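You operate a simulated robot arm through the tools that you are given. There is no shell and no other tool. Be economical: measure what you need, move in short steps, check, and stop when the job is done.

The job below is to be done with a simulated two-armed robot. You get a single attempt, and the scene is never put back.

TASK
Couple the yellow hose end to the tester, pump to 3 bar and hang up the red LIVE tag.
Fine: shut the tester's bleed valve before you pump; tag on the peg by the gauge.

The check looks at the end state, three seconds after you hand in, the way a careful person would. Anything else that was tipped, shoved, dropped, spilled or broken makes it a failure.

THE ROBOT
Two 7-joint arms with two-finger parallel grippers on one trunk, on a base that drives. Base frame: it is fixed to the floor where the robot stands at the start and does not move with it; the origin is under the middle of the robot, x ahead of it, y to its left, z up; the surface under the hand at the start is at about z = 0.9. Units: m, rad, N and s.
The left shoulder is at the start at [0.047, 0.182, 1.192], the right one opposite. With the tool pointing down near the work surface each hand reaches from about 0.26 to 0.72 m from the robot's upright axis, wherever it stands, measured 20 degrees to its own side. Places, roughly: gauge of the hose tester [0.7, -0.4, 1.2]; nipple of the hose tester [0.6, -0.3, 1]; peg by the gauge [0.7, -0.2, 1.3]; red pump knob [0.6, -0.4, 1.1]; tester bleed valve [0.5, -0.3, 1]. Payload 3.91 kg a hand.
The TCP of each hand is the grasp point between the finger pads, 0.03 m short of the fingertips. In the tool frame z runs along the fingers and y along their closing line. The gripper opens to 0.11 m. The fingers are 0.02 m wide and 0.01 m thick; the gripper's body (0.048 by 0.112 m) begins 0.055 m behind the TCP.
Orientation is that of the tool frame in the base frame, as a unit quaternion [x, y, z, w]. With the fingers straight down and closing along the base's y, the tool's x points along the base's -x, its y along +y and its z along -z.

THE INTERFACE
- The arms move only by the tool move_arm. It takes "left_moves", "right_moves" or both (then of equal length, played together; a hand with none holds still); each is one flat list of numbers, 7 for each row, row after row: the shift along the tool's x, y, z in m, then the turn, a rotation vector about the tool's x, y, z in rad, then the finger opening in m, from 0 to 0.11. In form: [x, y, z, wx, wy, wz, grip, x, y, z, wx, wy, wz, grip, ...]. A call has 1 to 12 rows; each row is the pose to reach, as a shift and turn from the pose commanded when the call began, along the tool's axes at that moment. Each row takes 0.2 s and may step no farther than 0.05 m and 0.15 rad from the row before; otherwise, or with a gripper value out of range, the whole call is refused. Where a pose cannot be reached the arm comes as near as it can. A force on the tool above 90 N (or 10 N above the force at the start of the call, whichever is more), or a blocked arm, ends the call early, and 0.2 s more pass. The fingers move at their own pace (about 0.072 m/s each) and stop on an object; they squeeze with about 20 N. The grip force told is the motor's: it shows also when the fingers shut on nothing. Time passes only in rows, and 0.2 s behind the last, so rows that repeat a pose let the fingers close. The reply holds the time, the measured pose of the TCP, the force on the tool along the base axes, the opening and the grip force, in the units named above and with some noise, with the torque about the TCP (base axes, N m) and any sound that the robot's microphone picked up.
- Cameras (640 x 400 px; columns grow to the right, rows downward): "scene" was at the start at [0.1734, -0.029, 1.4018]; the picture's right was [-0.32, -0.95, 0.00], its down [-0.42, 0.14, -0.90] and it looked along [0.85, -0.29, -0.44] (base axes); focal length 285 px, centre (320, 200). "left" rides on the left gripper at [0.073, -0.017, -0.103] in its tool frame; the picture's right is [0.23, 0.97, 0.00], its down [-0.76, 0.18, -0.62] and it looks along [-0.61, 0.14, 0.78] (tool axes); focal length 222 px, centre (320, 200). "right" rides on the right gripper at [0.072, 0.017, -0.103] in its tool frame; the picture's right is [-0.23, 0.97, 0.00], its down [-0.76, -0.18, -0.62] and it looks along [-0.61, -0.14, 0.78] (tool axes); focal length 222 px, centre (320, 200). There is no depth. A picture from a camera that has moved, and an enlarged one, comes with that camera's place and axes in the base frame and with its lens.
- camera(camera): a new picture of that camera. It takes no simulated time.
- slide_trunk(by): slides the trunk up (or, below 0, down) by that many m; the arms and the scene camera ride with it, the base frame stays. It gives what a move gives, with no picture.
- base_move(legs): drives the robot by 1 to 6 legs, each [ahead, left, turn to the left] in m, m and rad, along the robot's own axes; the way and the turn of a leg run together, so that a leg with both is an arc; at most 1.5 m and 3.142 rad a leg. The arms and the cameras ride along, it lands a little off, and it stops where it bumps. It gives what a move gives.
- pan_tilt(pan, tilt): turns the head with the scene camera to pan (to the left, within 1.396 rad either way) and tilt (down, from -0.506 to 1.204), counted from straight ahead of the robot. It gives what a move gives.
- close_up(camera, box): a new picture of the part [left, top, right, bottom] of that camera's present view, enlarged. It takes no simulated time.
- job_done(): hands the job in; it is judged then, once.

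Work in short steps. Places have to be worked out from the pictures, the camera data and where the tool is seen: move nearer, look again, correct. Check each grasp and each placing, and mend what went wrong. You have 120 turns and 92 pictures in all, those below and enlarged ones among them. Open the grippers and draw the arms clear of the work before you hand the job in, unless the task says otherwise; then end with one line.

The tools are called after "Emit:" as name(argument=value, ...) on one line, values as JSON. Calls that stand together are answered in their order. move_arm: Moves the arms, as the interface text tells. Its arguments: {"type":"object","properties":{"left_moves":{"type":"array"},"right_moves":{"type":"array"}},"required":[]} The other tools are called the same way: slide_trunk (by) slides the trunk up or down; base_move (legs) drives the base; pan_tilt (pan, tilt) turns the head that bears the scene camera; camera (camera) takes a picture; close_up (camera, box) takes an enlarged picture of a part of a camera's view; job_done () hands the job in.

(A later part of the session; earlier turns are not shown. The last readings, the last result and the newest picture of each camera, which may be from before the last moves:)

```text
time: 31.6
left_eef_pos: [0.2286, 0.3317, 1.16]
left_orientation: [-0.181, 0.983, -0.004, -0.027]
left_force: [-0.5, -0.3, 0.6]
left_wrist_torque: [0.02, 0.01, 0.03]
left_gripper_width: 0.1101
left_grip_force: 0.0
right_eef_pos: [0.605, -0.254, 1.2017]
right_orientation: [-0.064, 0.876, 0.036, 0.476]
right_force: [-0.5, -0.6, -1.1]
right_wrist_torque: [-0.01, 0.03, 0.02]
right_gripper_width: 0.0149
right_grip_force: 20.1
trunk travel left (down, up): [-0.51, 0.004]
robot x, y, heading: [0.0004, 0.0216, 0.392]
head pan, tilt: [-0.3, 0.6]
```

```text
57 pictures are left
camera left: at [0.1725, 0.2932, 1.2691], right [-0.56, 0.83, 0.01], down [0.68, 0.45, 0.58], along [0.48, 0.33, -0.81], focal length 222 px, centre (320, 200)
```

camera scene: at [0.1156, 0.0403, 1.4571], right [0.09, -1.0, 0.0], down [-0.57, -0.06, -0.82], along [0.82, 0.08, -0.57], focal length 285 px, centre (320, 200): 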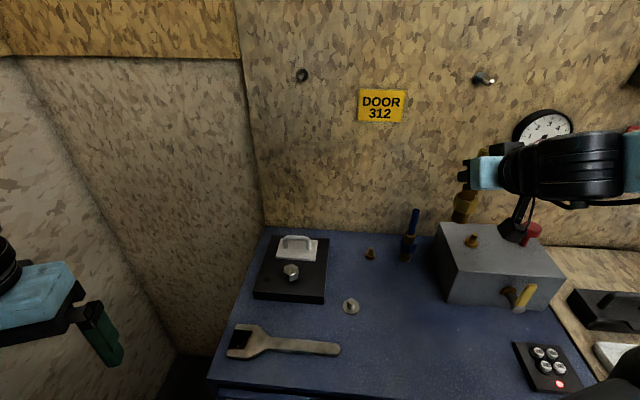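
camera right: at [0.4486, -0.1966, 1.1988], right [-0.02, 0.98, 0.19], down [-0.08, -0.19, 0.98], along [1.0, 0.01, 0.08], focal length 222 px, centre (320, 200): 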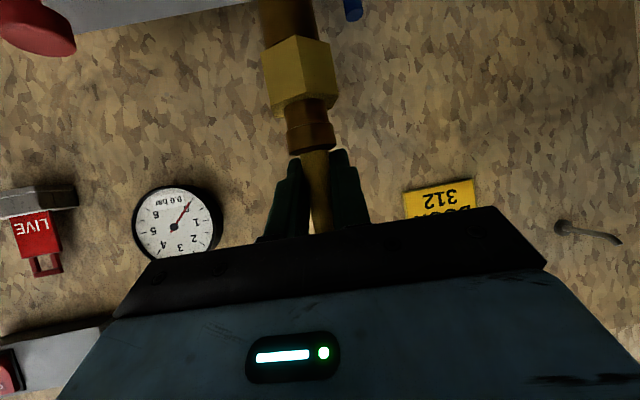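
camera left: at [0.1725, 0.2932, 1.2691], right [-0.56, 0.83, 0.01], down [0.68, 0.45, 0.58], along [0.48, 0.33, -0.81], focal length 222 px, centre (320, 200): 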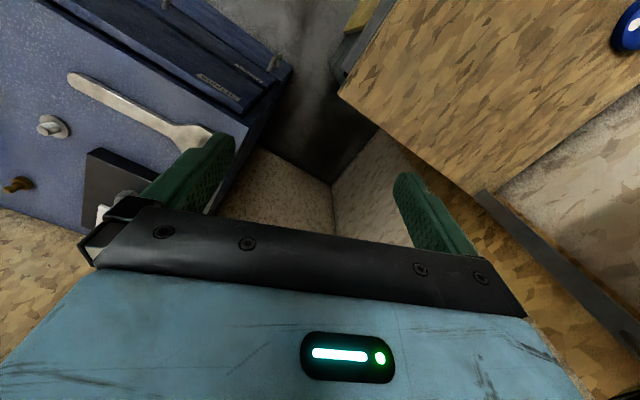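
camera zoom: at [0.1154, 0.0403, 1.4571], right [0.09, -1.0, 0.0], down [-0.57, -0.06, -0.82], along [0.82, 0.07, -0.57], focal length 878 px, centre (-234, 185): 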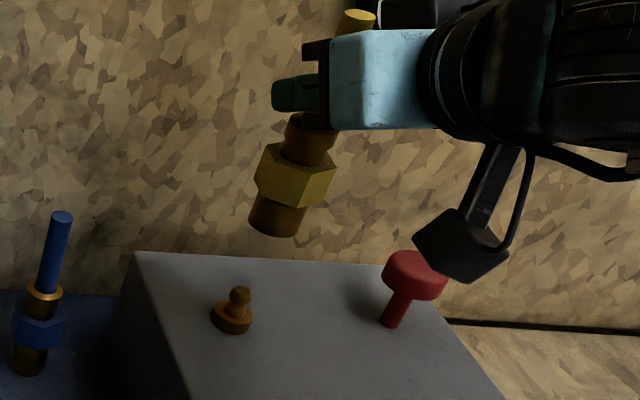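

In the image the hose is vertical but lies about 6 mm too far to -y. I correct that and lower 4 cm so the mouth is just above the nipple tip, to compare without depth ambiguity.

Emit:
move_arm(right_moves=[0.016, 0.006, 0.011, 0, 0, 0, 0, 0.033, 0.006, 0.0225, 0, 0, 0, 0, 0.033, 0.006, 0.0225, 0, 0, 0, 0])

Emit:
close_up(camera="scene", box=[440, 170, 536, 265])

```text
time: 32.4
left_eef_pos: [0.2282, 0.3328, 1.1609]
left_orientation: [-0.181, 0.983, -0.003, -0.027]
left_force: [0.3, 0.2, -0.9]
left_wrist_torque: [0.0, 0.0, 0.01]
left_gripper_width: 0.1096
left_grip_force: 0.1
right_eef_pos: [0.6058, -0.2465, 1.1623]
right_orientation: [-0.065, 0.876, 0.036, 0.476]
right_force: [-0.6, 0.1, -2.4]
right_wrist_torque: [0.03, 0.03, -0.05]
right_gripper_width: 0.0149
right_grip_force: 19.9
trunk travel left (down, up): [-0.51, 0.004]
robot x, y, heading: [0.0029, 0.0215, 0.39]
head pan, tilt: [-0.3, 0.6]
```

```text
4.21 times, centred on (488, 218) of scene
camera zoom: at [0.1152, 0.0403, 1.4572], right [0.09, -1.0, 0.0], down [-0.57, -0.06, -0.82], along [0.82, 0.07, -0.57], focal length 1201 px, centre (-387, 126)
```

zoom: 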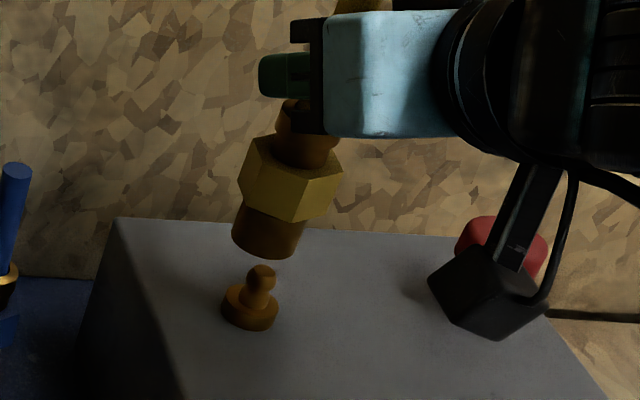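

Mouth and ball tip line up in depth; the hose is about 3 mm too far to +y. I shift -3 mm and descend 15 mm to touch.

Emit:
move_arm(right_moves=[0, -0.003, 0, 0, 0, 0, 0, 0.0063, -0.003, 0.0041, 0, 0, 0, 0, 0.0126, -0.003, 0.0082, 0, 0, 0, 0])

Emit:
close_up(camera="scene", box=[440, 170, 536, 265])

```text
time: 33.2
left_eef_pos: [0.2278, 0.3334, 1.1613]
left_orientation: [-0.181, 0.983, -0.005, -0.027]
left_force: [-0.3, 0.7, 0.3]
left_wrist_torque: [-0.01, -0.01, -0.01]
left_gripper_width: 0.1098
left_grip_force: 0.0
right_eef_pos: [0.6064, -0.2486, 1.1483]
right_orientation: [-0.065, 0.876, 0.037, 0.476]
right_force: [-0.2, 0.6, -1.5]
right_wrist_torque: [0.0, 0.02, -0.02]
right_gripper_width: 0.0151
right_grip_force: 19.7
trunk travel left (down, up): [-0.51, 0.004]
robot x, y, heading: [0.0026, 0.0262, 0.395]
head pan, tilt: [-0.3, 0.6]
```

```text
4.21 times, centred on (488, 218) of scene
camera zoom: at [0.1151, 0.0403, 1.4572], right [0.09, -1.0, 0.0], down [-0.57, -0.06, -0.82], along [0.82, 0.08, -0.57], focal length 1201 px, centre (-387, 126)
```

zoom: 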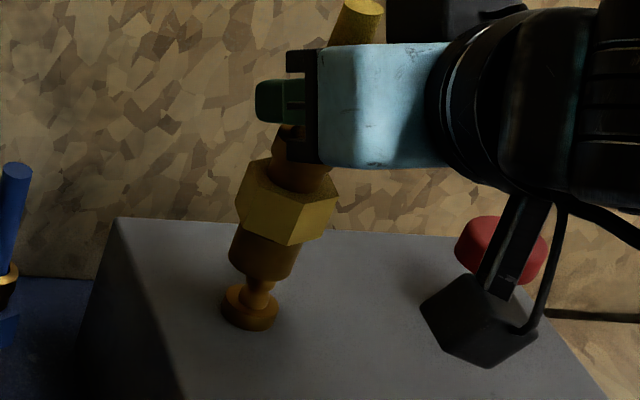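

The mouth is at the ball's top and still about 2.5 mm to +y. I shift that much and descend another 10 mm, watching force.

Emit:
move_arm(right_moves=[0, -0.003, 0, 0, 0, 0, 0, 0.0042, -0.003, 0.0027, 0, 0, 0, 0, 0.0084, -0.003, 0.0055, 0, 0, 0, 0])

Emit:
close_up(camera="scene", box=[440, 170, 536, 265])

```text
time: 34.0
left_eef_pos: [0.2275, 0.3333, 1.1611]
left_orientation: [-0.181, 0.983, -0.004, -0.026]
left_force: [0.2, 0.3, 0.1]
left_wrist_torque: [-0.02, 0.03, -0.03]
left_gripper_width: 0.11
left_grip_force: 0.2
right_eef_pos: [0.6064, -0.2519, 1.1378]
right_orientation: [-0.065, 0.876, 0.036, 0.476]
right_force: [-0.2, -0.5, -1.3]
right_wrist_torque: [0.01, -0.01, -0.01]
right_gripper_width: 0.0149
right_grip_force: 19.9
trunk travel left (down, up): [-0.51, 0.004]
robot x, y, heading: [0.0008, 0.0196, 0.396]
head pan, tilt: [-0.3, 0.6]
```

```text
4.21 times, centred on (488, 218) of scene
camera zoom: at [0.1149, 0.0403, 1.4572], right [0.09, -1.0, 0.0], down [-0.57, -0.06, -0.82], along [0.82, 0.08, -0.57], focal length 1201 px, centre (-387, 126)
```

zoom: 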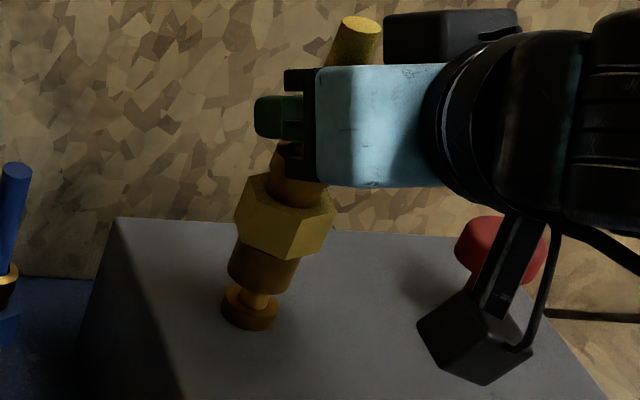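

No contact force, so the ball has entered the mouth. I keep descending 12 mm in small rows.

Emit:
move_arm(right_moves=[0.0034, 0, 0.0022, 0, 0, 0, 0, 0.0067, 0, 0.0044, 0, 0, 0, 0, 0.0101, 0, 0.0065, 0, 0, 0, 0])

```text
time: 34.8
left_eef_pos: [0.2279, 0.3325, 1.1616]
left_orientation: [-0.181, 0.983, -0.004, -0.027]
left_force: [0.5, -0.5, 0.0]
left_wrist_torque: [-0.02, 0.02, 0.03]
left_gripper_width: 0.1101
left_grip_force: 0.1
right_eef_pos: [0.6076, -0.2524, 1.1257]
right_orientation: [-0.064, 0.876, 0.035, 0.476]
right_force: [0.9, -3.8, 0.3]
right_wrist_torque: [-0.38, -0.07, -0.08]
right_gripper_width: 0.015
right_grip_force: 19.6
trunk travel left (down, up): [-0.51, 0.004]
robot x, y, heading: [0.0016, 0.0237, 0.397]
head pan, tilt: [-0.3, 0.6]
```

A light sideways force (-3.8 N in y) says the hose should go a touch further to -y. I shift 2 mm that way and push on down.

Emit:
move_arm(right_moves=[0, -0.002, 0, 0, 0, 0, 0, 0.0034, -0.002, 0.0022, 0, 0, 0, 0, 0.0067, -0.002, 0.0044, 0, 0, 0, 0, 0.0101, -0.002, 0.0065, 0, 0, 0, 0])

Emit:
close_up(camera="scene", box=[440, 170, 536, 265])

```text
time: 35.8
left_eef_pos: [0.2266, 0.3315, 1.1614]
left_orientation: [-0.179, 0.983, -0.004, -0.027]
left_force: [0.0, -0.5, -0.3]
left_wrist_torque: [0.02, -0.01, 0.0]
left_gripper_width: 0.1098
left_grip_force: 0.0
right_eef_pos: [0.6088, -0.253, 1.1192]
right_orientation: [-0.066, 0.872, 0.037, 0.483]
right_force: [-1.0, -1.0, 32.6]
right_wrist_torque: [0.42, -0.25, 0.09]
right_gripper_width: 0.0153
right_grip_force: 20.0
trunk travel left (down, up): [-0.51, 0.004]
robot x, y, heading: [0.0033, 0.0233, 0.394]
head pan, tilt: [-0.3, 0.6]
```

```text
4.21 times, centred on (488, 218) of scene
camera zoom: at [0.1132, 0.0409, 1.4577], right [0.09, -1.0, 0.0], down [-0.57, -0.06, -0.82], along [0.82, 0.07, -0.57], focal length 1201 px, centre (-387, 126)
```

zoom: 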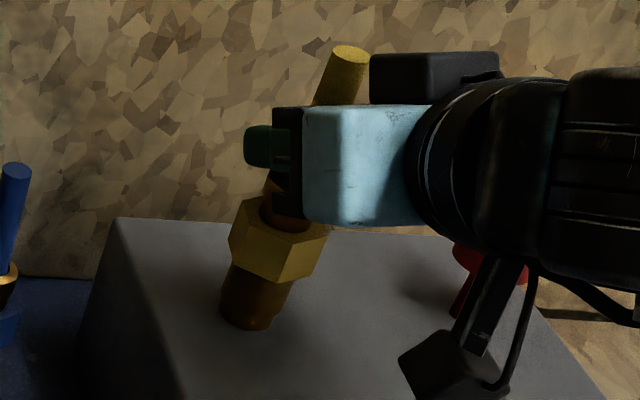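

The mouth now covers the nipple's base with 33 N upward, no click reported. I press a little harder.

Emit:
move_arm(right_moves=[0.0034, 0, 0.0022, 0, 0, 0, 0, 0.0067, 0, 0.0044, 0, 0, 0, 0, 0.0101, 0, 0.0065, 0, 0, 0, 0])

Emit:
close_up(camera="scene", box=[440, 170, 536, 265])

```text
time: 36.6
left_eef_pos: [0.2261, 0.3323, 1.1616]
left_orientation: [-0.18, 0.983, -0.004, -0.026]
left_force: [0.6, -0.4, 0.5]
left_wrist_torque: [0.03, 0.0, 0.03]
left_gripper_width: 0.1102
left_grip_force: 0.2
right_eef_pos: [0.6118, -0.2535, 1.1178]
right_orientation: [-0.066, 0.868, 0.037, 0.491]
right_force: [7.3, -3.2, 58.1]
right_wrist_torque: [-0.02, -0.45, -0.06]
right_gripper_width: 0.015
right_grip_force: 20.1
trunk travel left (down, up): [-0.51, 0.004]
robot x, y, heading: [0.0024, 0.0209, 0.39]
head pan, tilt: [-0.3, 0.6]
```

```text
4.21 times, centred on (488, 218) of scene
camera zoom: at [0.1128, 0.0411, 1.4577], right [0.09, -1.0, 0.0], down [-0.57, -0.06, -0.82], along [0.82, 0.07, -0.57], focal length 1201 px, centre (-387, 126)
```

zoom: 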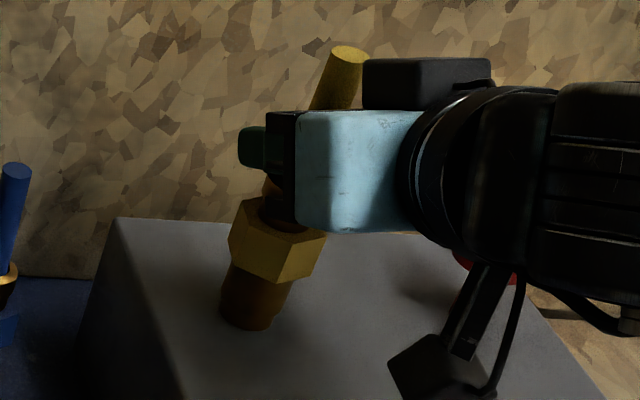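

It hardly moved at 58 N, so it is bottomed. I relax the push and pull very lightly to test whether it is latched.

Emit:
move_arm(right_moves=[-0.005, 0, -0.0033, 0, 0, 0, 0, -0.0101, 0, -0.0065, 0, 0, 0, 0, -0.0159, 0, -0.0103, 0, 0, 0, 0])

Emit:
close_up(camera="scene", box=[440, 170, 536, 265])

```text
time: 37.4
left_eef_pos: [0.2272, 0.3332, 1.1612]
left_orientation: [-0.183, 0.983, -0.004, -0.027]
left_force: [0.4, 0.2, -0.1]
left_wrist_torque: [0.01, -0.02, 0.0]
left_gripper_width: 0.1101
left_grip_force: 0.1
right_eef_pos: [0.6079, -0.2527, 1.1206]
right_orientation: [-0.066, 0.876, 0.037, 0.476]
right_force: [27.4, 5.7, 9.4]
right_wrist_torque: [-0.12, -0.63, 0.07]
right_gripper_width: 0.0153
right_grip_force: 19.9
trunk travel left (down, up): [-0.51, 0.004]
robot x, y, heading: [0.0028, 0.0206, 0.389]
head pan, tilt: [-0.3, 0.6]
```

```text
4.21 times, centred on (488, 218) of scene
camera zoom: at [0.1156, 0.0401, 1.4568], right [0.09, -1.0, 0.0], down [-0.57, -0.06, -0.82], along [0.82, 0.08, -0.57], focal length 1201 px, centre (-387, 126)
```

zoom: 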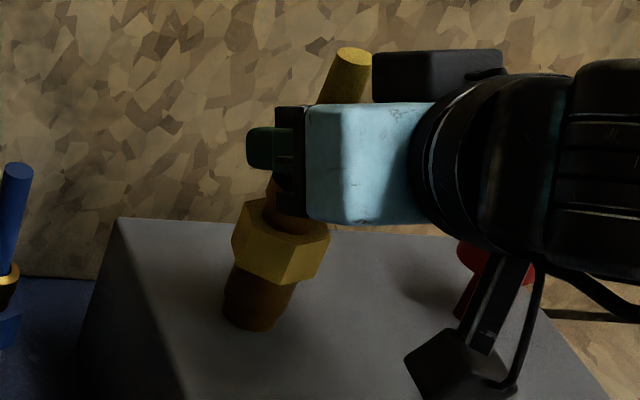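

The hose stays rigidly put under sideways load, so it is fixed on the nipple. I open the fingers and withdraw backwards along the tool axis.

Emit:
move_arm(right_moves=[0, 0, 0, 0, 0, 0, 0.03, 0, 0, 0, 0, 0, 0, 0.05, 0, 0, 0, 0, 0, 0, 0.06, 0, 0, -0.04, 0, 0, 0, 0.06, 0, 0, -0.08, 0, 0, 0, 0.06, 0, 0, -0.12, 0, 0, 0, 0.06])

Emit:
close_up(camera="scene", box=[400, 120, 600, 320])

Emit:
camera(camera="right")

```text
time: 38.8
left_eef_pos: [0.2271, 0.3325, 1.162]
left_orientation: [-0.181, 0.983, -0.004, -0.027]
left_force: [0.1, 0.5, -0.3]
left_wrist_torque: [0.01, 0.0, 0.0]
left_gripper_width: 0.1102
left_grip_force: 0.0
right_eef_pos: [0.5088, -0.2674, 1.1894]
right_orientation: [-0.064, 0.876, 0.035, 0.477]
right_force: [0.5, -0.3, 0.0]
right_wrist_torque: [-0.01, 0.04, 0.01]
right_gripper_width: 0.0602
right_grip_force: 0.0
trunk travel left (down, up): [-0.51, 0.004]
robot x, y, heading: [0.0001, 0.0227, 0.389]
head pan, tilt: [-0.3, 0.6]
```

```text
2.00 times, centred on (500, 220) of scene
camera zoom: at [0.1138, 0.0405, 1.4573], right [0.09, -1.0, 0.0], down [-0.57, -0.06, -0.82], along [0.82, 0.07, -0.57], focal length 570 px, centre (-40, 160)
```

zoom: 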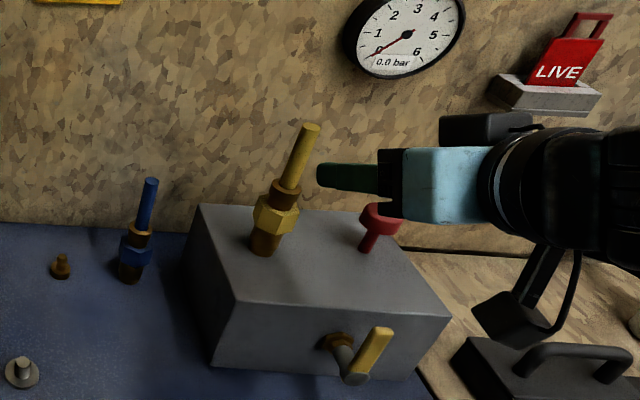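

```text
49 pictures are left
camera right: at [0.379, -0.2686, 1.1849], right [-0.02, 0.98, 0.19], down [-0.08, -0.19, 0.98], along [1.0, 0.0, 0.08], focal length 222 px, centre (320, 200)
```

right: 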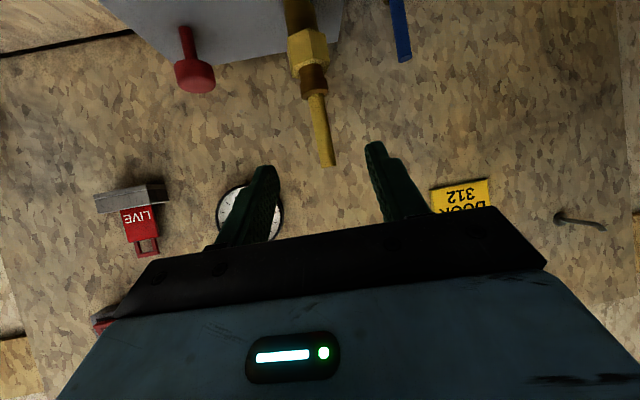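

The yellow end stands firmly coupled. Next the bleed valve: its lever points up at about x 0.49, pivot (y -0.322, z 0.957). I bring the closed fingers to its left side for a sideways push.

Emit:
move_arm(right_moves=[0.041, -0.002, 0.018, 0, 0, 0, 0.03, 0.082, -0.0045, 0.035, 0, 0, 0, 0.0, 0.123, -0.0066, 0.053, 0, 0, 0, 0.0, 0.164, -0.0088, 0.0706, 0, 0, 0, 0.0, 0.164, -0.0088, 0.0706, 0, 0, 0, 0.0])

Emit:
pan_tilt(pan=-0.9, tilt=0.6)

Emit:
camera(camera="right")

Emit:
camera(camera="scene")

```text
time: 40.2
left_eef_pos: [0.2255, 0.3322, 1.1616]
left_orientation: [-0.178, 0.984, -0.006, -0.027]
left_force: [0.0, 1.0, 0.3]
left_wrist_torque: [0.0, 0.02, 0.0]
left_gripper_width: 0.11
left_grip_force: 0.1
right_eef_pos: [0.4182, -0.313, 0.9536]
right_orientation: [-0.079, 0.922, -0.003, 0.38]
right_force: [-0.9, -0.1, -0.8]
right_wrist_torque: [0.04, 0.01, -0.02]
right_gripper_width: 0.0
right_grip_force: 19.7
right hand out of reach, approached as far as the arm can: row 1, 2
trunk travel left (down, up): [-0.51, 0.004]
robot x, y, heading: [0.0045, 0.0253, 0.39]
head pan, tilt: [-0.3, 0.6]
stopped in row 5 (right hand): the arm was blocked; the commanded pose is now the measured one
```

```text
time: 41.2
left_eef_pos: [0.2254, 0.3308, 1.1611]
left_orientation: [-0.181, 0.983, -0.004, -0.027]
left_force: [-0.5, 0.5, 0.1]
left_wrist_torque: [0.0, 0.02, 0.03]
left_gripper_width: 0.11
left_grip_force: 0.1
right_eef_pos: [0.4187, -0.3142, 0.9508]
right_orientation: [-0.082, 0.922, -0.002, 0.378]
right_force: [0.4, -0.2, 0.6]
right_wrist_torque: [0.03, -0.04, -0.01]
right_gripper_width: 0.0001
right_grip_force: 20.5
trunk travel left (down, up): [-0.51, 0.004]
robot x, y, heading: [0.0011, 0.0235, 0.392]
head pan, tilt: [-0.901, 0.6]
```

```text
48 pictures are left
camera right: at [0.2919, -0.3128, 0.9733], right [0.02, 1.0, 0.09], down [0.13, -0.1, 0.99], along [0.99, 0.0, -0.13], focal length 222 px, centre (320, 200)
```

right: 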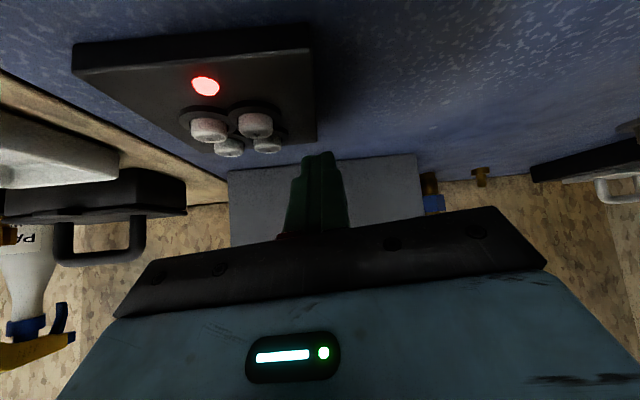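

```text
47 pictures are left
camera scene: at [0.1008, -0.0113, 1.4577], right [-0.49, -0.87, 0.0], down [-0.5, 0.27, -0.82], along [0.72, -0.4, -0.57], focal length 285 px, centre (320, 200)
```

scene: 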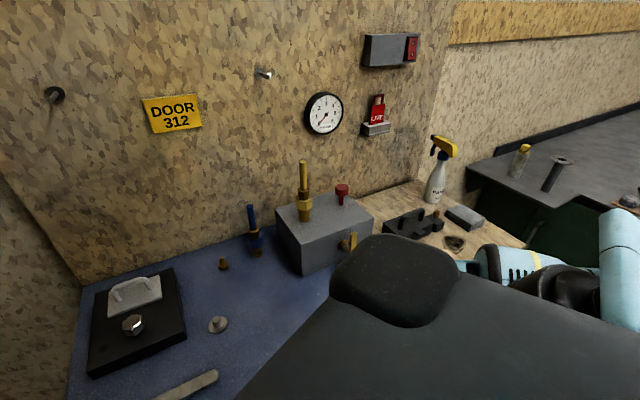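

The arm folded to (0.419, -0.314, 0.951), near the keypad, and got blocked; nothing shows force and nothing looks touched. I lift it straight up first, then turn the base back so this region is comfortably in front.

Emit:
move_arm(right_moves=[-0.021, 0, -0.021, 0, 0, 0, 0, -0.042, 0, -0.043, 0, 0, 0, 0, -0.064, 0, -0.064, 0, 0, 0, 0, -0.085, 0, -0.085, 0, 0, 0, 0])

Emit:
camera(camera="right")

```text
time: 42.2
left_eef_pos: [0.2254, 0.3313, 1.1626]
left_orientation: [-0.181, 0.983, -0.004, -0.027]
left_force: [0.7, 0.6, 0.5]
left_wrist_torque: [-0.01, -0.01, 0.02]
left_gripper_width: 0.11
left_grip_force: 0.2
right_eef_pos: [0.4536, -0.3273, 1.0644]
right_orientation: [-0.082, 0.922, -0.001, 0.377]
right_force: [-1.3, -0.1, 0.5]
right_wrist_torque: [0.04, -0.01, 0.01]
right_gripper_width: 0.0001
right_grip_force: 20.1
right hand out of reach, approached as far as the arm can: row 2, 3, 4
trunk travel left (down, up): [-0.51, 0.004]
robot x, y, heading: [-0.0006, 0.0223, 0.395]
head pan, tilt: [-0.901, 0.6]
```

```text
46 pictures are left
camera right: at [0.3269, -0.3261, 1.087], right [0.01, 1.0, 0.1], down [0.13, -0.1, 0.99], along [0.99, 0.0, -0.13], focal length 222 px, centre (320, 200)
```

right: 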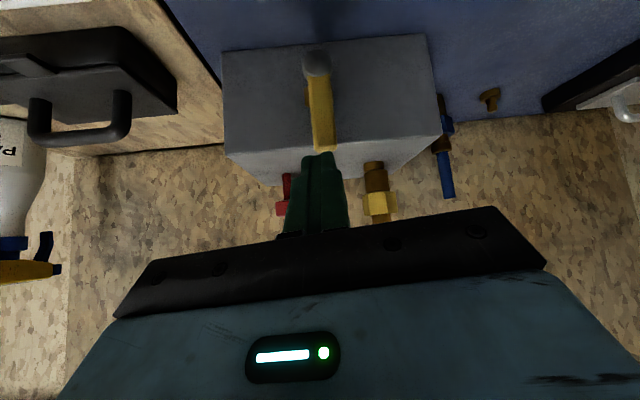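

Lifted; the lever is seen still upright, nothing disturbed. I turn the base back right by 0.39 and shift 0.08 m to the right.

Emit:
base_move(legs=[[0, 0, -0.39], [0, -0.08, 0]])

Emit:
pan_tilt(pan=-0.5, tilt=0.5)

Emit:
camera(camera="scene")

```text
time: 44.8
left_eef_pos: [0.321, 0.1424, 1.1645]
left_orientation: [0.015, 1.0, 0.001, -0.022]
left_force: [-0.2, 0.4, 0.6]
left_wrist_torque: [0.01, -0.01, -0.03]
left_gripper_width: 0.11
left_grip_force: 0.0
right_eef_pos: [0.2802, -0.5543, 1.0663]
right_orientation: [0.102, 0.919, -0.076, 0.373]
right_force: [0.8, 0.0, 0.1]
right_wrist_torque: [0.0, 0.0, -0.01]
right_gripper_width: 0.0002
right_grip_force: 20.2
trunk travel left (down, up): [-0.51, 0.004]
robot x, y, heading: [-0.0006, -0.0578, 0.002]
head pan, tilt: [-0.901, 0.6]
```

```text
time: 45.6
left_eef_pos: [0.3204, 0.1424, 1.165]
left_orientation: [0.013, 1.0, 0.001, -0.022]
left_force: [0.0, 0.8, 0.0]
left_wrist_torque: [-0.01, -0.03, 0.0]
left_gripper_width: 0.11
left_grip_force: 0.1
right_eef_pos: [0.281, -0.5545, 1.0656]
right_orientation: [0.102, 0.919, -0.076, 0.372]
right_force: [-0.4, -0.3, 0.9]
right_wrist_torque: [0.01, -0.01, 0.01]
right_gripper_width: 0.0
right_grip_force: 20.1
trunk travel left (down, up): [-0.51, 0.004]
robot x, y, heading: [0.0005, -0.0574, 0.001]
head pan, tilt: [-0.499, 0.499]
```

```text
45 pictures are left
camera scene: at [0.0975, -0.1011, 1.4673], right [-0.48, -0.88, 0.0], down [-0.42, 0.23, -0.88], along [0.77, -0.42, -0.48], focal length 285 px, centre (320, 200)
```

scene: 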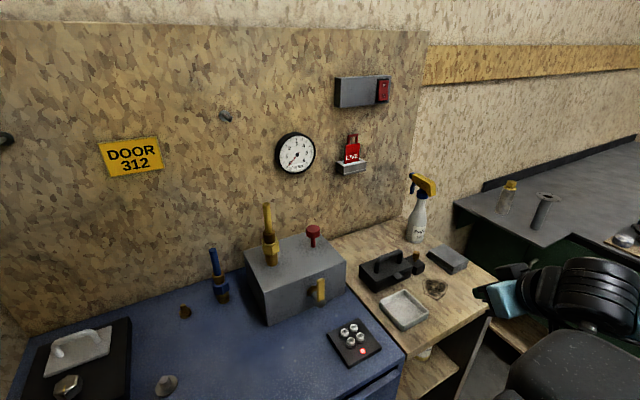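

The lever and keypad are clear in view. I straighten the hand to zero yaw at 45° pitch and bring it to (0.36, -0.28, 1.10), in front of the box left of the lever.

Emit:
move_arm(right_moves=[-0.0072, 0.0471, -0.005, -0.0365, -0.003, -0.0217, 0, -0.0144, 0.0943, -0.0101, -0.073, -0.006, -0.043, 0, -0.0216, 0.1414, -0.0152, -0.11, -0.0085, -0.065, 0, -0.0288, 0.1885, -0.0202, -0.146, -0.011, -0.087, 0, -0.036, 0.2357, -0.0253, -0.1825, -0.014, -0.108, 0, -0.0432, 0.2828, -0.0303, -0.219, -0.017, -0.13, 0])

```text
time: 47.0
left_eef_pos: [0.3209, 0.1428, 1.1649]
left_orientation: [0.014, 1.0, 0.0, -0.023]
left_force: [0.1, 0.0, -0.9]
left_wrist_torque: [-0.02, 0.0, 0.02]
left_gripper_width: 0.1101
left_grip_force: 0.0
right_eef_pos: [0.3948, -0.2752, 1.0936]
right_orientation: [-0.001, 0.924, 0.001, 0.383]
right_force: [-0.2, -0.2, 0.5]
right_wrist_torque: [-0.02, -0.02, -0.01]
right_gripper_width: 0.0
right_grip_force: 19.9
right hand out of reach, approached as far as the arm can: row 1, 2, 3, 4, 5, 6
trunk travel left (down, up): [-0.51, 0.004]
robot x, y, heading: [-0.0042, -0.0593, 0.003]
head pan, tilt: [-0.499, 0.499]
```

Orientation is right; position (0.395, -0.275, 1.094). I go forward to x 0.482, then down to z 1.016 beside the lever.

Emit:
move_arm(right_moves=[-0.031, -0.003, 0.031, 0, 0, 0, 0, -0.0615, -0.005, 0.0615, 0, 0, 0, 0, -0.034, -0.005, 0.089, 0, 0, 0, 0, -0.0064, -0.005, 0.1167, 0, 0, 0, 0, -0.0064, -0.005, 0.1167, 0, 0, 0, 0])

Emit:
camera(camera="right")

Emit:
close_up(camera="scene", box=[220, 200, 420, 340])

```text
time: 48.2
left_eef_pos: [0.32, 0.1427, 1.1643]
left_orientation: [0.015, 1.0, 0.001, -0.023]
left_force: [-0.4, 0.0, 0.5]
left_wrist_torque: [0.0, -0.01, 0.01]
left_gripper_width: 0.1099
left_grip_force: 0.0
right_eef_pos: [0.4832, -0.2797, 1.0179]
right_orientation: [-0.001, 0.923, 0.001, 0.384]
right_force: [0.5, 0.3, -0.1]
right_wrist_torque: [-0.01, 0.0, -0.02]
right_gripper_width: 0.0
right_grip_force: 19.6
trunk travel left (down, up): [-0.51, 0.004]
robot x, y, heading: [0.0033, -0.0591, -0.002]
head pan, tilt: [-0.499, 0.499]
```

```text
44 pictures are left
camera right: at [0.357, -0.2624, 1.0406], right [0.16, 0.97, 0.16], down [0.1, -0.18, 0.98], along [0.98, -0.14, -0.12], focal length 222 px, centre (320, 200)
```

right: 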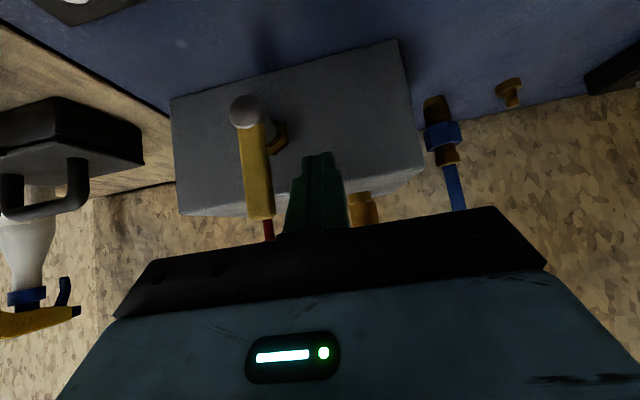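

```text
2.86 times, centred on (320, 270) of scene
camera zoom: at [0.0972, -0.101, 1.4673], right [-0.48, -0.88, 0.0], down [-0.42, 0.23, -0.88], along [0.77, -0.42, -0.48], focal length 815 px, centre (320, 0)
```

zoom: 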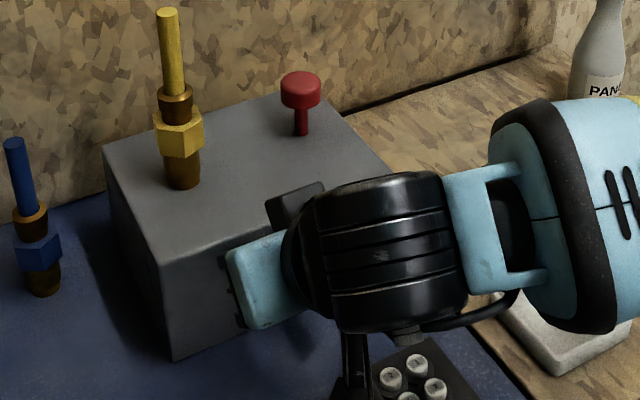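

The pivot is at (y -0.3205, z 0.959), the lever top at z 1.027, and the fingers sit just to its left. I push toward -y a first 30° and read the force.

Emit:
move_arm(right_moves=[0, -0.02, 0, 0, 0, 0, 0, 0, -0.03, 0, 0, 0, 0, 0, 0, -0.039, 0, 0, 0, 0, 0, 0, -0.0474, 0, 0, 0, 0, 0])

Emit:
camera(camera="right")

```text
time: 49.2
left_eef_pos: [0.321, 0.1428, 1.1655]
left_orientation: [0.014, 1.0, 0.002, -0.022]
left_force: [0.5, -0.8, -0.1]
left_wrist_torque: [0.01, 0.01, -0.02]
left_gripper_width: 0.1098
left_grip_force: 0.1
right_eef_pos: [0.482, -0.3278, 1.0177]
right_orientation: [-0.001, 0.923, 0.001, 0.384]
right_force: [2.8, 4.1, -0.7]
right_wrist_torque: [0.12, -0.07, 0.09]
right_gripper_width: 0.0
right_grip_force: 19.6
trunk travel left (down, up): [-0.51, 0.004]
robot x, y, heading: [0.0015, -0.0607, -0.0]
head pan, tilt: [-0.499, 0.499]
```

```text
42 pictures are left
camera right: at [0.3563, -0.31, 1.0403], right [0.16, 0.97, 0.16], down [0.1, -0.18, 0.98], along [0.98, -0.14, -0.12], focal length 222 px, centre (320, 200)
```

right: 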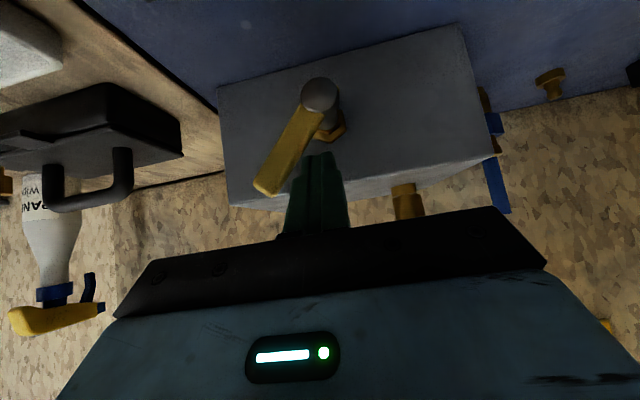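

The lever turns freely with about 4 N. I follow the arc on to horizontal.

Emit:
move_arm(right_moves=[0.0028, -0.012, 0.0028, 0, 0, 0, 0, 0.007, -0.023, 0.007, 0, 0, 0, 0, 0.014, -0.032, 0.014, 0, 0, 0, 0, 0.021, -0.038, 0.021, 0, 0, 0, 0, 0.027, -0.04, 0.027, 0, 0, 0, 0])

Emit:
camera(camera="right")

```text
time: 50.4
left_eef_pos: [0.3212, 0.144, 1.1664]
left_orientation: [0.014, 1.0, 0.001, -0.02]
left_force: [0.1, 0.5, -0.6]
left_wrist_torque: [0.0, -0.01, 0.02]
left_gripper_width: 0.1102
left_grip_force: 0.1
right_eef_pos: [0.487, -0.3657, 0.9891]
right_orientation: [-0.001, 0.919, 0.001, 0.394]
right_force: [14.6, 3.1, 34.4]
right_wrist_torque: [0.21, -0.61, 0.06]
right_gripper_width: 0.0
right_grip_force: 20.1
trunk travel left (down, up): [-0.51, 0.004]
robot x, y, heading: [0.0007, -0.0578, 0.005]
head pan, tilt: [-0.499, 0.499]
```

```text
41 pictures are left
camera right: at [0.3597, -0.3483, 1.0089], right [0.15, 0.97, 0.17], down [0.07, -0.18, 0.98], along [0.99, -0.14, -0.1], focal length 222 px, centre (320, 200)
```

right: 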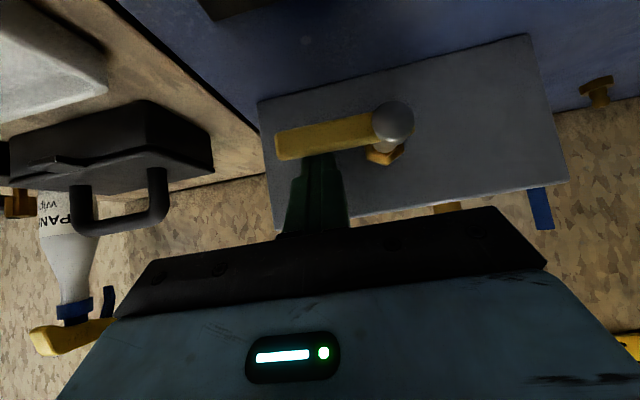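

The lever is horizontal against its stop. I lift off straight up and go over the red pump knob, which I place at (0.622, -0.371), top z ≈1.064.

Emit:
move_arm(right_moves=[-0.033, 0, -0.033, 0, 0, 0, 0, -0.066, 0, -0.066, 0, 0, 0, 0, -0.099, -0.003, -0.099, 0, 0, 0, 0, -0.129, -0.003, -0.069, 0, 0, 0, 0, -0.159, -0.003, -0.04, 0, 0, 0, 0, -0.188, -0.003, -0.01, 0, 0, 0, 0, -0.188, -0.003, -0.01, 0, 0, 0, 0])

Emit:
close_up(camera="scene", box=[220, 120, 420, 330])

Emit:
camera(camera="right")

```text
time: 52.0
left_eef_pos: [0.3205, 0.142, 1.1655]
left_orientation: [0.014, 1.0, 0.002, -0.023]
left_force: [0.5, -0.4, 0.3]
left_wrist_torque: [-0.01, -0.02, -0.01]
left_gripper_width: 0.11
left_grip_force: 0.0
right_eef_pos: [0.6062, -0.37, 1.1222]
right_orientation: [-0.001, 0.923, 0.001, 0.384]
right_force: [-0.3, 0.2, 0.0]
right_wrist_torque: [-0.01, -0.01, 0.06]
right_gripper_width: 0.0
right_grip_force: 19.8
trunk travel left (down, up): [-0.51, 0.004]
robot x, y, heading: [0.0027, -0.0585, 0.002]
head pan, tilt: [-0.499, 0.499]
```

```text
1.90 times, centred on (320, 225) of scene
camera zoom: at [0.0969, -0.1015, 1.4673], right [-0.48, -0.88, 0.0], down [-0.42, 0.23, -0.88], along [0.77, -0.42, -0.48], focal length 543 px, centre (320, 152)
```

zoom: 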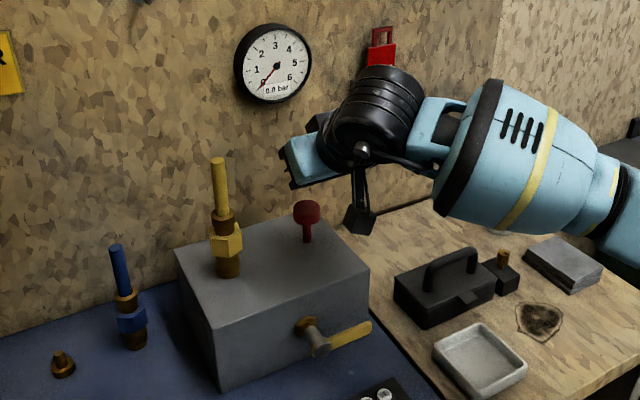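

```text
39 pictures are left
camera right: at [0.4802, -0.3524, 1.1444], right [0.16, 0.97, 0.16], down [0.1, -0.18, 0.98], along [0.98, -0.14, -0.12], focal length 222 px, centre (320, 200)
```

right: 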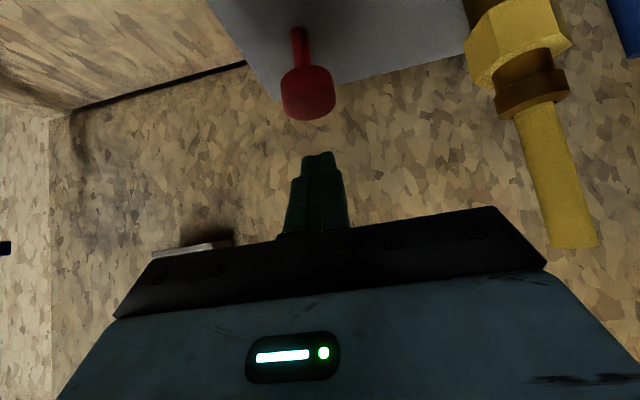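

The lever is horizontal and the fingertip is over the knob's centre. I make one pump stroke (about 2 cm past contact), back up, and read the gauge.

Emit:
move_arm(right_moves=[0.011, 0, 0.011, 0, 0, 0, 0, 0.021, 0, 0.021, 0, 0, 0, 0, 0.028, 0, 0.028, 0, 0, 0, 0, 0.036, 0, 0.036, 0, 0, 0, 0, 0.036, 0, 0.036, 0, 0, 0, 0])

Emit:
close_up(camera="scene", box=[260, 120, 360, 260])

```text
time: 53.2
left_eef_pos: [0.3202, 0.1421, 1.1654]
left_orientation: [0.015, 1.0, 0.002, -0.022]
left_force: [0.5, 0.4, 1.1]
left_wrist_torque: [0.03, 0.01, 0.02]
left_gripper_width: 0.1103
left_grip_force: 0.2
right_eef_pos: [0.6064, -0.3707, 1.0757]
right_orientation: [0.001, 0.921, 0.001, 0.389]
right_force: [1.3, -3.7, 17.4]
right_wrist_torque: [-0.1, -0.27, 0.04]
right_gripper_width: 0.0
right_grip_force: 19.8
trunk travel left (down, up): [-0.51, 0.004]
robot x, y, heading: [-0.0031, -0.0596, -0.001]
head pan, tilt: [-0.499, 0.499]
```

```text
2.86 times, centred on (310, 190) of scene
camera zoom: at [0.0955, -0.101, 1.4677], right [-0.48, -0.88, 0.0], down [-0.42, 0.23, -0.88], along [0.77, -0.42, -0.48], focal length 815 px, centre (349, 229)
```

zoom: 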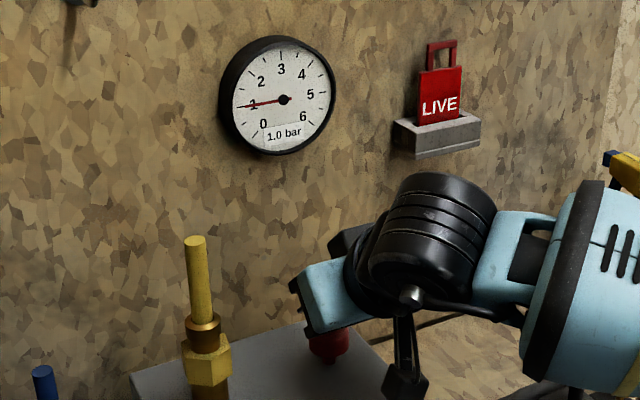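

The gauge shows 1.0 bar. I release the knob fully and check that the pressure holds.

Emit:
move_arm(right_moves=[-0.012, 0, -0.012, 0, 0, 0, 0, -0.024, 0, -0.024, 0, 0, 0, 0, -0.036, 0, -0.036, 0, 0, 0, 0, -0.036, 0, -0.036, 0, 0, 0, 0])

Emit:
close_up(camera="scene", box=[260, 120, 360, 260])

```text
time: 54.2
left_eef_pos: [0.322, 0.1429, 1.1646]
left_orientation: [0.015, 1.0, 0.001, -0.022]
left_force: [0.7, -0.3, 0.2]
left_wrist_torque: [0.01, 0.0, 0.02]
left_gripper_width: 0.1099
left_grip_force: 0.1
right_eef_pos: [0.6071, -0.3696, 1.1191]
right_orientation: [-0.001, 0.924, 0.001, 0.383]
right_force: [-0.4, 0.0, 0.1]
right_wrist_torque: [0.04, -0.01, 0.03]
right_gripper_width: 0.0002
right_grip_force: 20.3
trunk travel left (down, up): [-0.51, 0.004]
robot x, y, heading: [0.0002, -0.0543, -0.003]
head pan, tilt: [-0.499, 0.499]
```

```text
2.86 times, centred on (310, 190) of scene
camera zoom: at [0.0977, -0.1012, 1.4672], right [-0.48, -0.88, 0.0], down [-0.42, 0.23, -0.88], along [0.77, -0.42, -0.48], focal length 815 px, centre (349, 229)
```

zoom: 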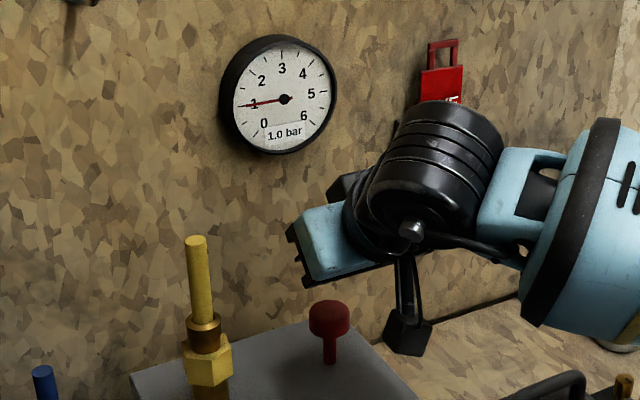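

It holds 1.0 bar and the knob has sprung back. I repeat the same stroke.

Emit:
move_arm(right_moves=[0.011, 0, 0.011, 0, 0, 0, 0, 0.021, 0, 0.021, 0, 0, 0, 0, 0.028, 0, 0.028, 0, 0, 0, 0, 0.036, 0, 0.036, 0, 0, 0, 0, 0.036, 0, 0.036, 0, 0, 0, 0, 0.024, 0, 0.024, 0, 0, 0, 0, 0.012, 0, 0.012, 0, 0, 0, 0, 0, 0, 0, 0, 0, 0, 0, 0, 0, 0, 0, 0, 0, 0])

Emit:
close_up(camera="scene", box=[260, 120, 360, 260])

```text
time: 56.2
left_eef_pos: [0.3213, 0.1425, 1.164]
left_orientation: [0.015, 1.0, 0.001, -0.023]
left_force: [0.1, -1.1, 0.1]
left_wrist_torque: [0.01, 0.01, 0.01]
left_gripper_width: 0.1102
left_grip_force: 0.1
right_eef_pos: [0.6064, -0.3696, 1.1198]
right_orientation: [-0.001, 0.924, 0.001, 0.382]
right_force: [0.5, -0.7, 0.0]
right_wrist_torque: [0.01, -0.04, 0.0]
right_gripper_width: 0.0
right_grip_force: 20.2
trunk travel left (down, up): [-0.51, 0.004]
robot x, y, heading: [0.0024, -0.0578, -0.003]
head pan, tilt: [-0.499, 0.499]
```

```text
2.86 times, centred on (310, 190) of scene
camera zoom: at [0.0977, -0.1013, 1.4672], right [-0.48, -0.88, 0.0], down [-0.42, 0.23, -0.88], along [0.77, -0.42, -0.48], focal length 815 px, centre (349, 229)
```

zoom: 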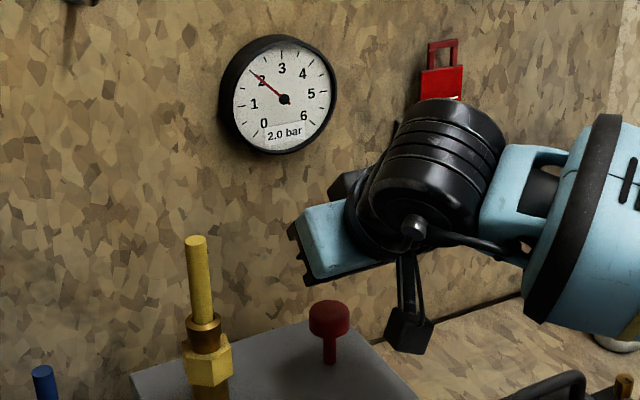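

2.0 bar; each stroke gives exactly 1 bar. One last stroke.

Emit:
move_arm(right_moves=[0.011, 0, 0.011, 0, 0, 0, 0, 0.021, 0, 0.021, 0, 0, 0, 0, 0.028, 0, 0.028, 0, 0, 0, 0, 0.036, 0, 0.036, 0, 0, 0, 0, 0.036, 0, 0.036, 0, 0, 0, 0, 0.024, 0, 0.024, 0, 0, 0, 0, 0.012, 0, 0.012, 0, 0, 0, 0, 0, 0, 0, 0, 0, 0, 0, 0, 0, 0, 0, 0, 0, 0])

Emit:
close_up(camera="scene", box=[260, 120, 360, 260])

```text
time: 58.2
left_eef_pos: [0.321, 0.1418, 1.1646]
left_orientation: [0.014, 1.0, 0.001, -0.023]
left_force: [-0.3, -0.8, 0.6]
left_wrist_torque: [0.0, 0.0, -0.02]
left_gripper_width: 0.1102
left_grip_force: 0.2
right_eef_pos: [0.6059, -0.3699, 1.12]
right_orientation: [-0.001, 0.923, 0.001, 0.384]
right_force: [0.9, 0.3, 0.4]
right_wrist_torque: [-0.01, -0.03, 0.01]
right_gripper_width: 0.0
right_grip_force: 20.2
trunk travel left (down, up): [-0.51, 0.004]
robot x, y, heading: [-0.0031, -0.0589, -0.0]
head pan, tilt: [-0.499, 0.499]
```

```text
2.86 times, centred on (310, 190) of scene
camera zoom: at [0.0977, -0.1012, 1.4672], right [-0.48, -0.88, 0.0], down [-0.42, 0.23, -0.88], along [0.77, -0.42, -0.48], focal length 815 px, centre (349, 229)
```

zoom: 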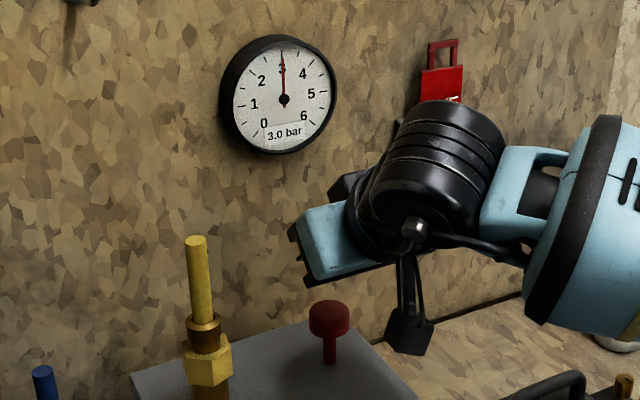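

3.0 bar. Now the tag: its loop top triangulates to (0.733, -0.551, 1.250), plate about 43 mm wide at z 1.175–1.223. I level the hand (pointing +x) and stage it at (0.58, -0.548, 1.20) with fingers at 0.07.

Emit:
move_arm(right_moves=[-0.0063, -0.03, -0.0125, 0, -0.131, 0, 0.02, -0.0127, -0.06, -0.025, 0, -0.262, 0, 0.04, -0.019, -0.089, -0.0375, 0, -0.393, 0, 0.07, -0.0253, -0.119, -0.05, 0, -0.524, 0, 0.07, -0.0317, -0.149, -0.0625, 0, -0.655, 0, 0.07, -0.038, -0.178, -0.075, 0, -0.785, 0, 0.07, -0.038, -0.178, -0.075, 0, -0.785, 0, 0.07])

Emit:
camera(camera="right")

Emit:
camera(camera="scene")

```text
time: 59.8
left_eef_pos: [0.3201, 0.1432, 1.1654]
left_orientation: [0.014, 1.0, 0.001, -0.023]
left_force: [0.5, -0.6, 0.0]
left_wrist_torque: [0.01, 0.01, -0.02]
left_gripper_width: 0.11
left_grip_force: 0.1
right_eef_pos: [0.5799, -0.5473, 1.2008]
right_orientation: [-0.001, 0.706, 0.001, 0.708]
right_force: [0.4, 0.1, 0.2]
right_wrist_torque: [-0.02, 0.0, -0.01]
right_gripper_width: 0.07
right_grip_force: 0.1
trunk travel left (down, up): [-0.51, 0.004]
robot x, y, heading: [0.0024, -0.0568, 0.002]
head pan, tilt: [-0.499, 0.499]
```

```text
34 pictures are left
camera right: at [0.4742, -0.5299, 1.1281], right [0.0, 0.97, 0.23], down [-0.63, -0.18, 0.76], along [0.78, -0.14, 0.61], focal length 222 px, centre (320, 200)
```

right: 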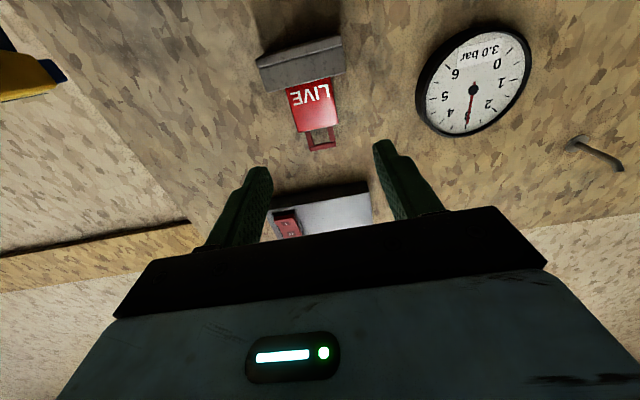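

```text
33 pictures are left
camera scene: at [0.0973, -0.1008, 1.4673], right [-0.48, -0.88, 0.0], down [-0.42, 0.23, -0.88], along [0.77, -0.42, -0.48], focal length 285 px, centre (320, 200)
```

scene: 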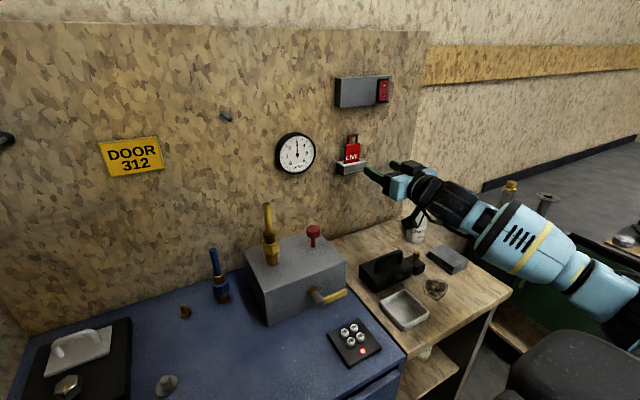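

The tag's centre is y≈-0.553, plate z 1.177–1.222. I advance to x≈0.70 and check the spacing to the wall.

Emit:
move_arm(right_moves=[-0.002, -0.006, 0.04, 0, 0, 0, 0.07, -0.002, -0.006, 0.08, 0, 0, 0, 0.07, -0.002, -0.006, 0.12, 0, 0, 0, 0.07, -0.002, -0.006, 0.12, 0, 0, 0, 0.07])

Emit:
camera(camera="right")

Emit:
close_up(camera="scene", box=[320, 110, 420, 200])

```text
time: 60.8
left_eef_pos: [0.32, 0.1417, 1.1648]
left_orientation: [0.014, 1.0, 0.001, -0.023]
left_force: [-0.6, 0.8, 0.1]
left_wrist_torque: [0.02, -0.04, 0.01]
left_gripper_width: 0.1102
left_grip_force: 0.1
right_eef_pos: [0.7029, -0.5532, 1.2033]
right_orientation: [-0.001, 0.706, 0.002, 0.708]
right_force: [-1.3, -0.2, -0.8]
right_wrist_torque: [-0.04, -0.02, 0.02]
right_gripper_width: 0.0699
right_grip_force: 0.0
trunk travel left (down, up): [-0.51, 0.004]
robot x, y, heading: [0.0002, -0.0598, 0.002]
head pan, tilt: [-0.499, 0.499]
```

```text
32 pictures are left
camera right: at [0.5985, -0.5357, 1.131], right [0.0, 0.97, 0.23], down [-0.62, -0.18, 0.76], along [0.78, -0.14, 0.61], focal length 222 px, centre (320, 200)
```

right: 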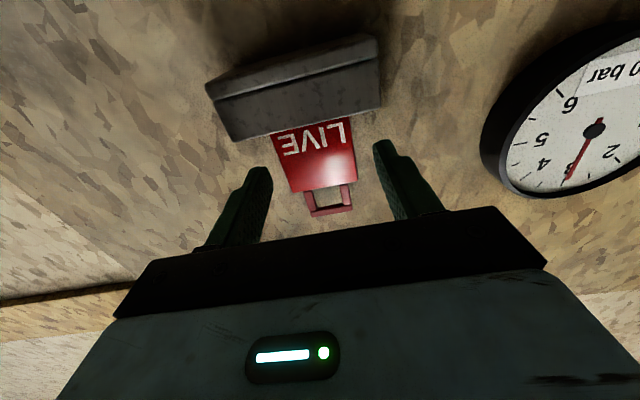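

```text
4.44 times, centred on (370, 155) of scene
camera zoom: at [0.0967, -0.1016, 1.4673], right [-0.48, -0.88, 0.0], down [-0.42, 0.23, -0.88], along [0.77, -0.42, -0.48], focal length 1268 px, centre (98, 400)
```

zoom: 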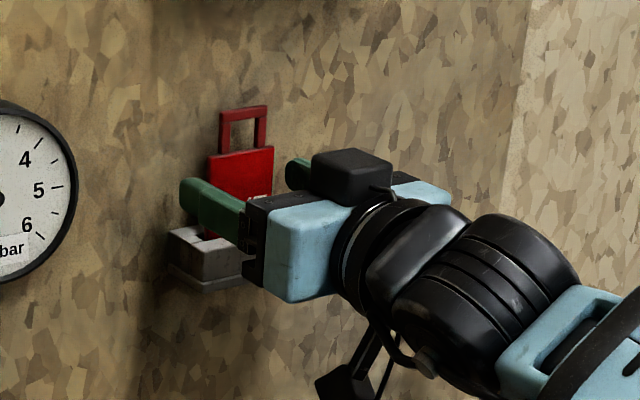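

The plate plane is x≈0.731, y centre ≈-0.556; the fingertips have just reached it. I advance 10 mm, shift -3 mm and close on its edges.

Emit:
move_arm(right_moves=[0, -0.003, 0.01, 0, 0, 0, 0.07, 0, -0.003, 0.01, 0, 0, 0, 0.05, 0, -0.003, 0.01, 0, 0, 0, 0.03, 0, -0.003, 0.01, 0, 0, 0, 0.01, 0, -0.003, 0.01, 0, 0, 0, 0.0, 0, -0.003, 0.01, 0, 0, 0, 0.0])

Emit:
camera(camera="right")

```text
time: 62.2
left_eef_pos: [0.321, 0.1426, 1.1646]
left_orientation: [0.013, 1.0, 0.001, -0.022]
left_force: [0.6, 1.6, 0.1]
left_wrist_torque: [0.0, -0.01, 0.0]
left_gripper_width: 0.1101
left_grip_force: 0.1
right_eef_pos: [0.7115, -0.5555, 1.2022]
right_orientation: [-0.001, 0.706, 0.002, 0.708]
right_force: [0.0, 0.5, -0.2]
right_wrist_torque: [-0.01, 0.0, -0.02]
right_gripper_width: 0.0491
right_grip_force: 19.6
trunk travel left (down, up): [-0.51, 0.004]
robot x, y, heading: [0.0062, -0.06, -0.0]
head pan, tilt: [-0.499, 0.499]
```

```text
30 pictures are left
camera right: at [0.6081, -0.5378, 1.1302], right [0.0, 0.97, 0.23], down [-0.62, -0.18, 0.76], along [0.78, -0.14, 0.61], focal length 222 px, centre (320, 200)
```

right: 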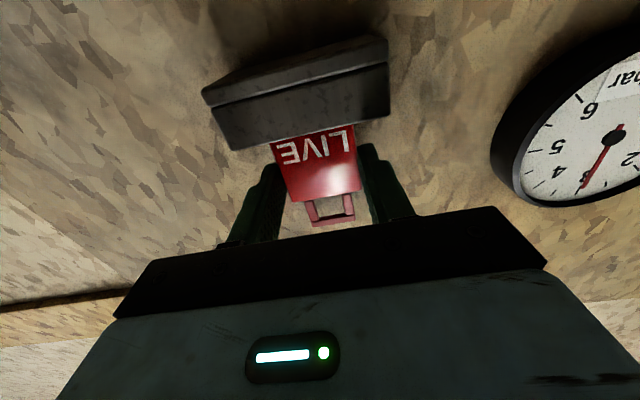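

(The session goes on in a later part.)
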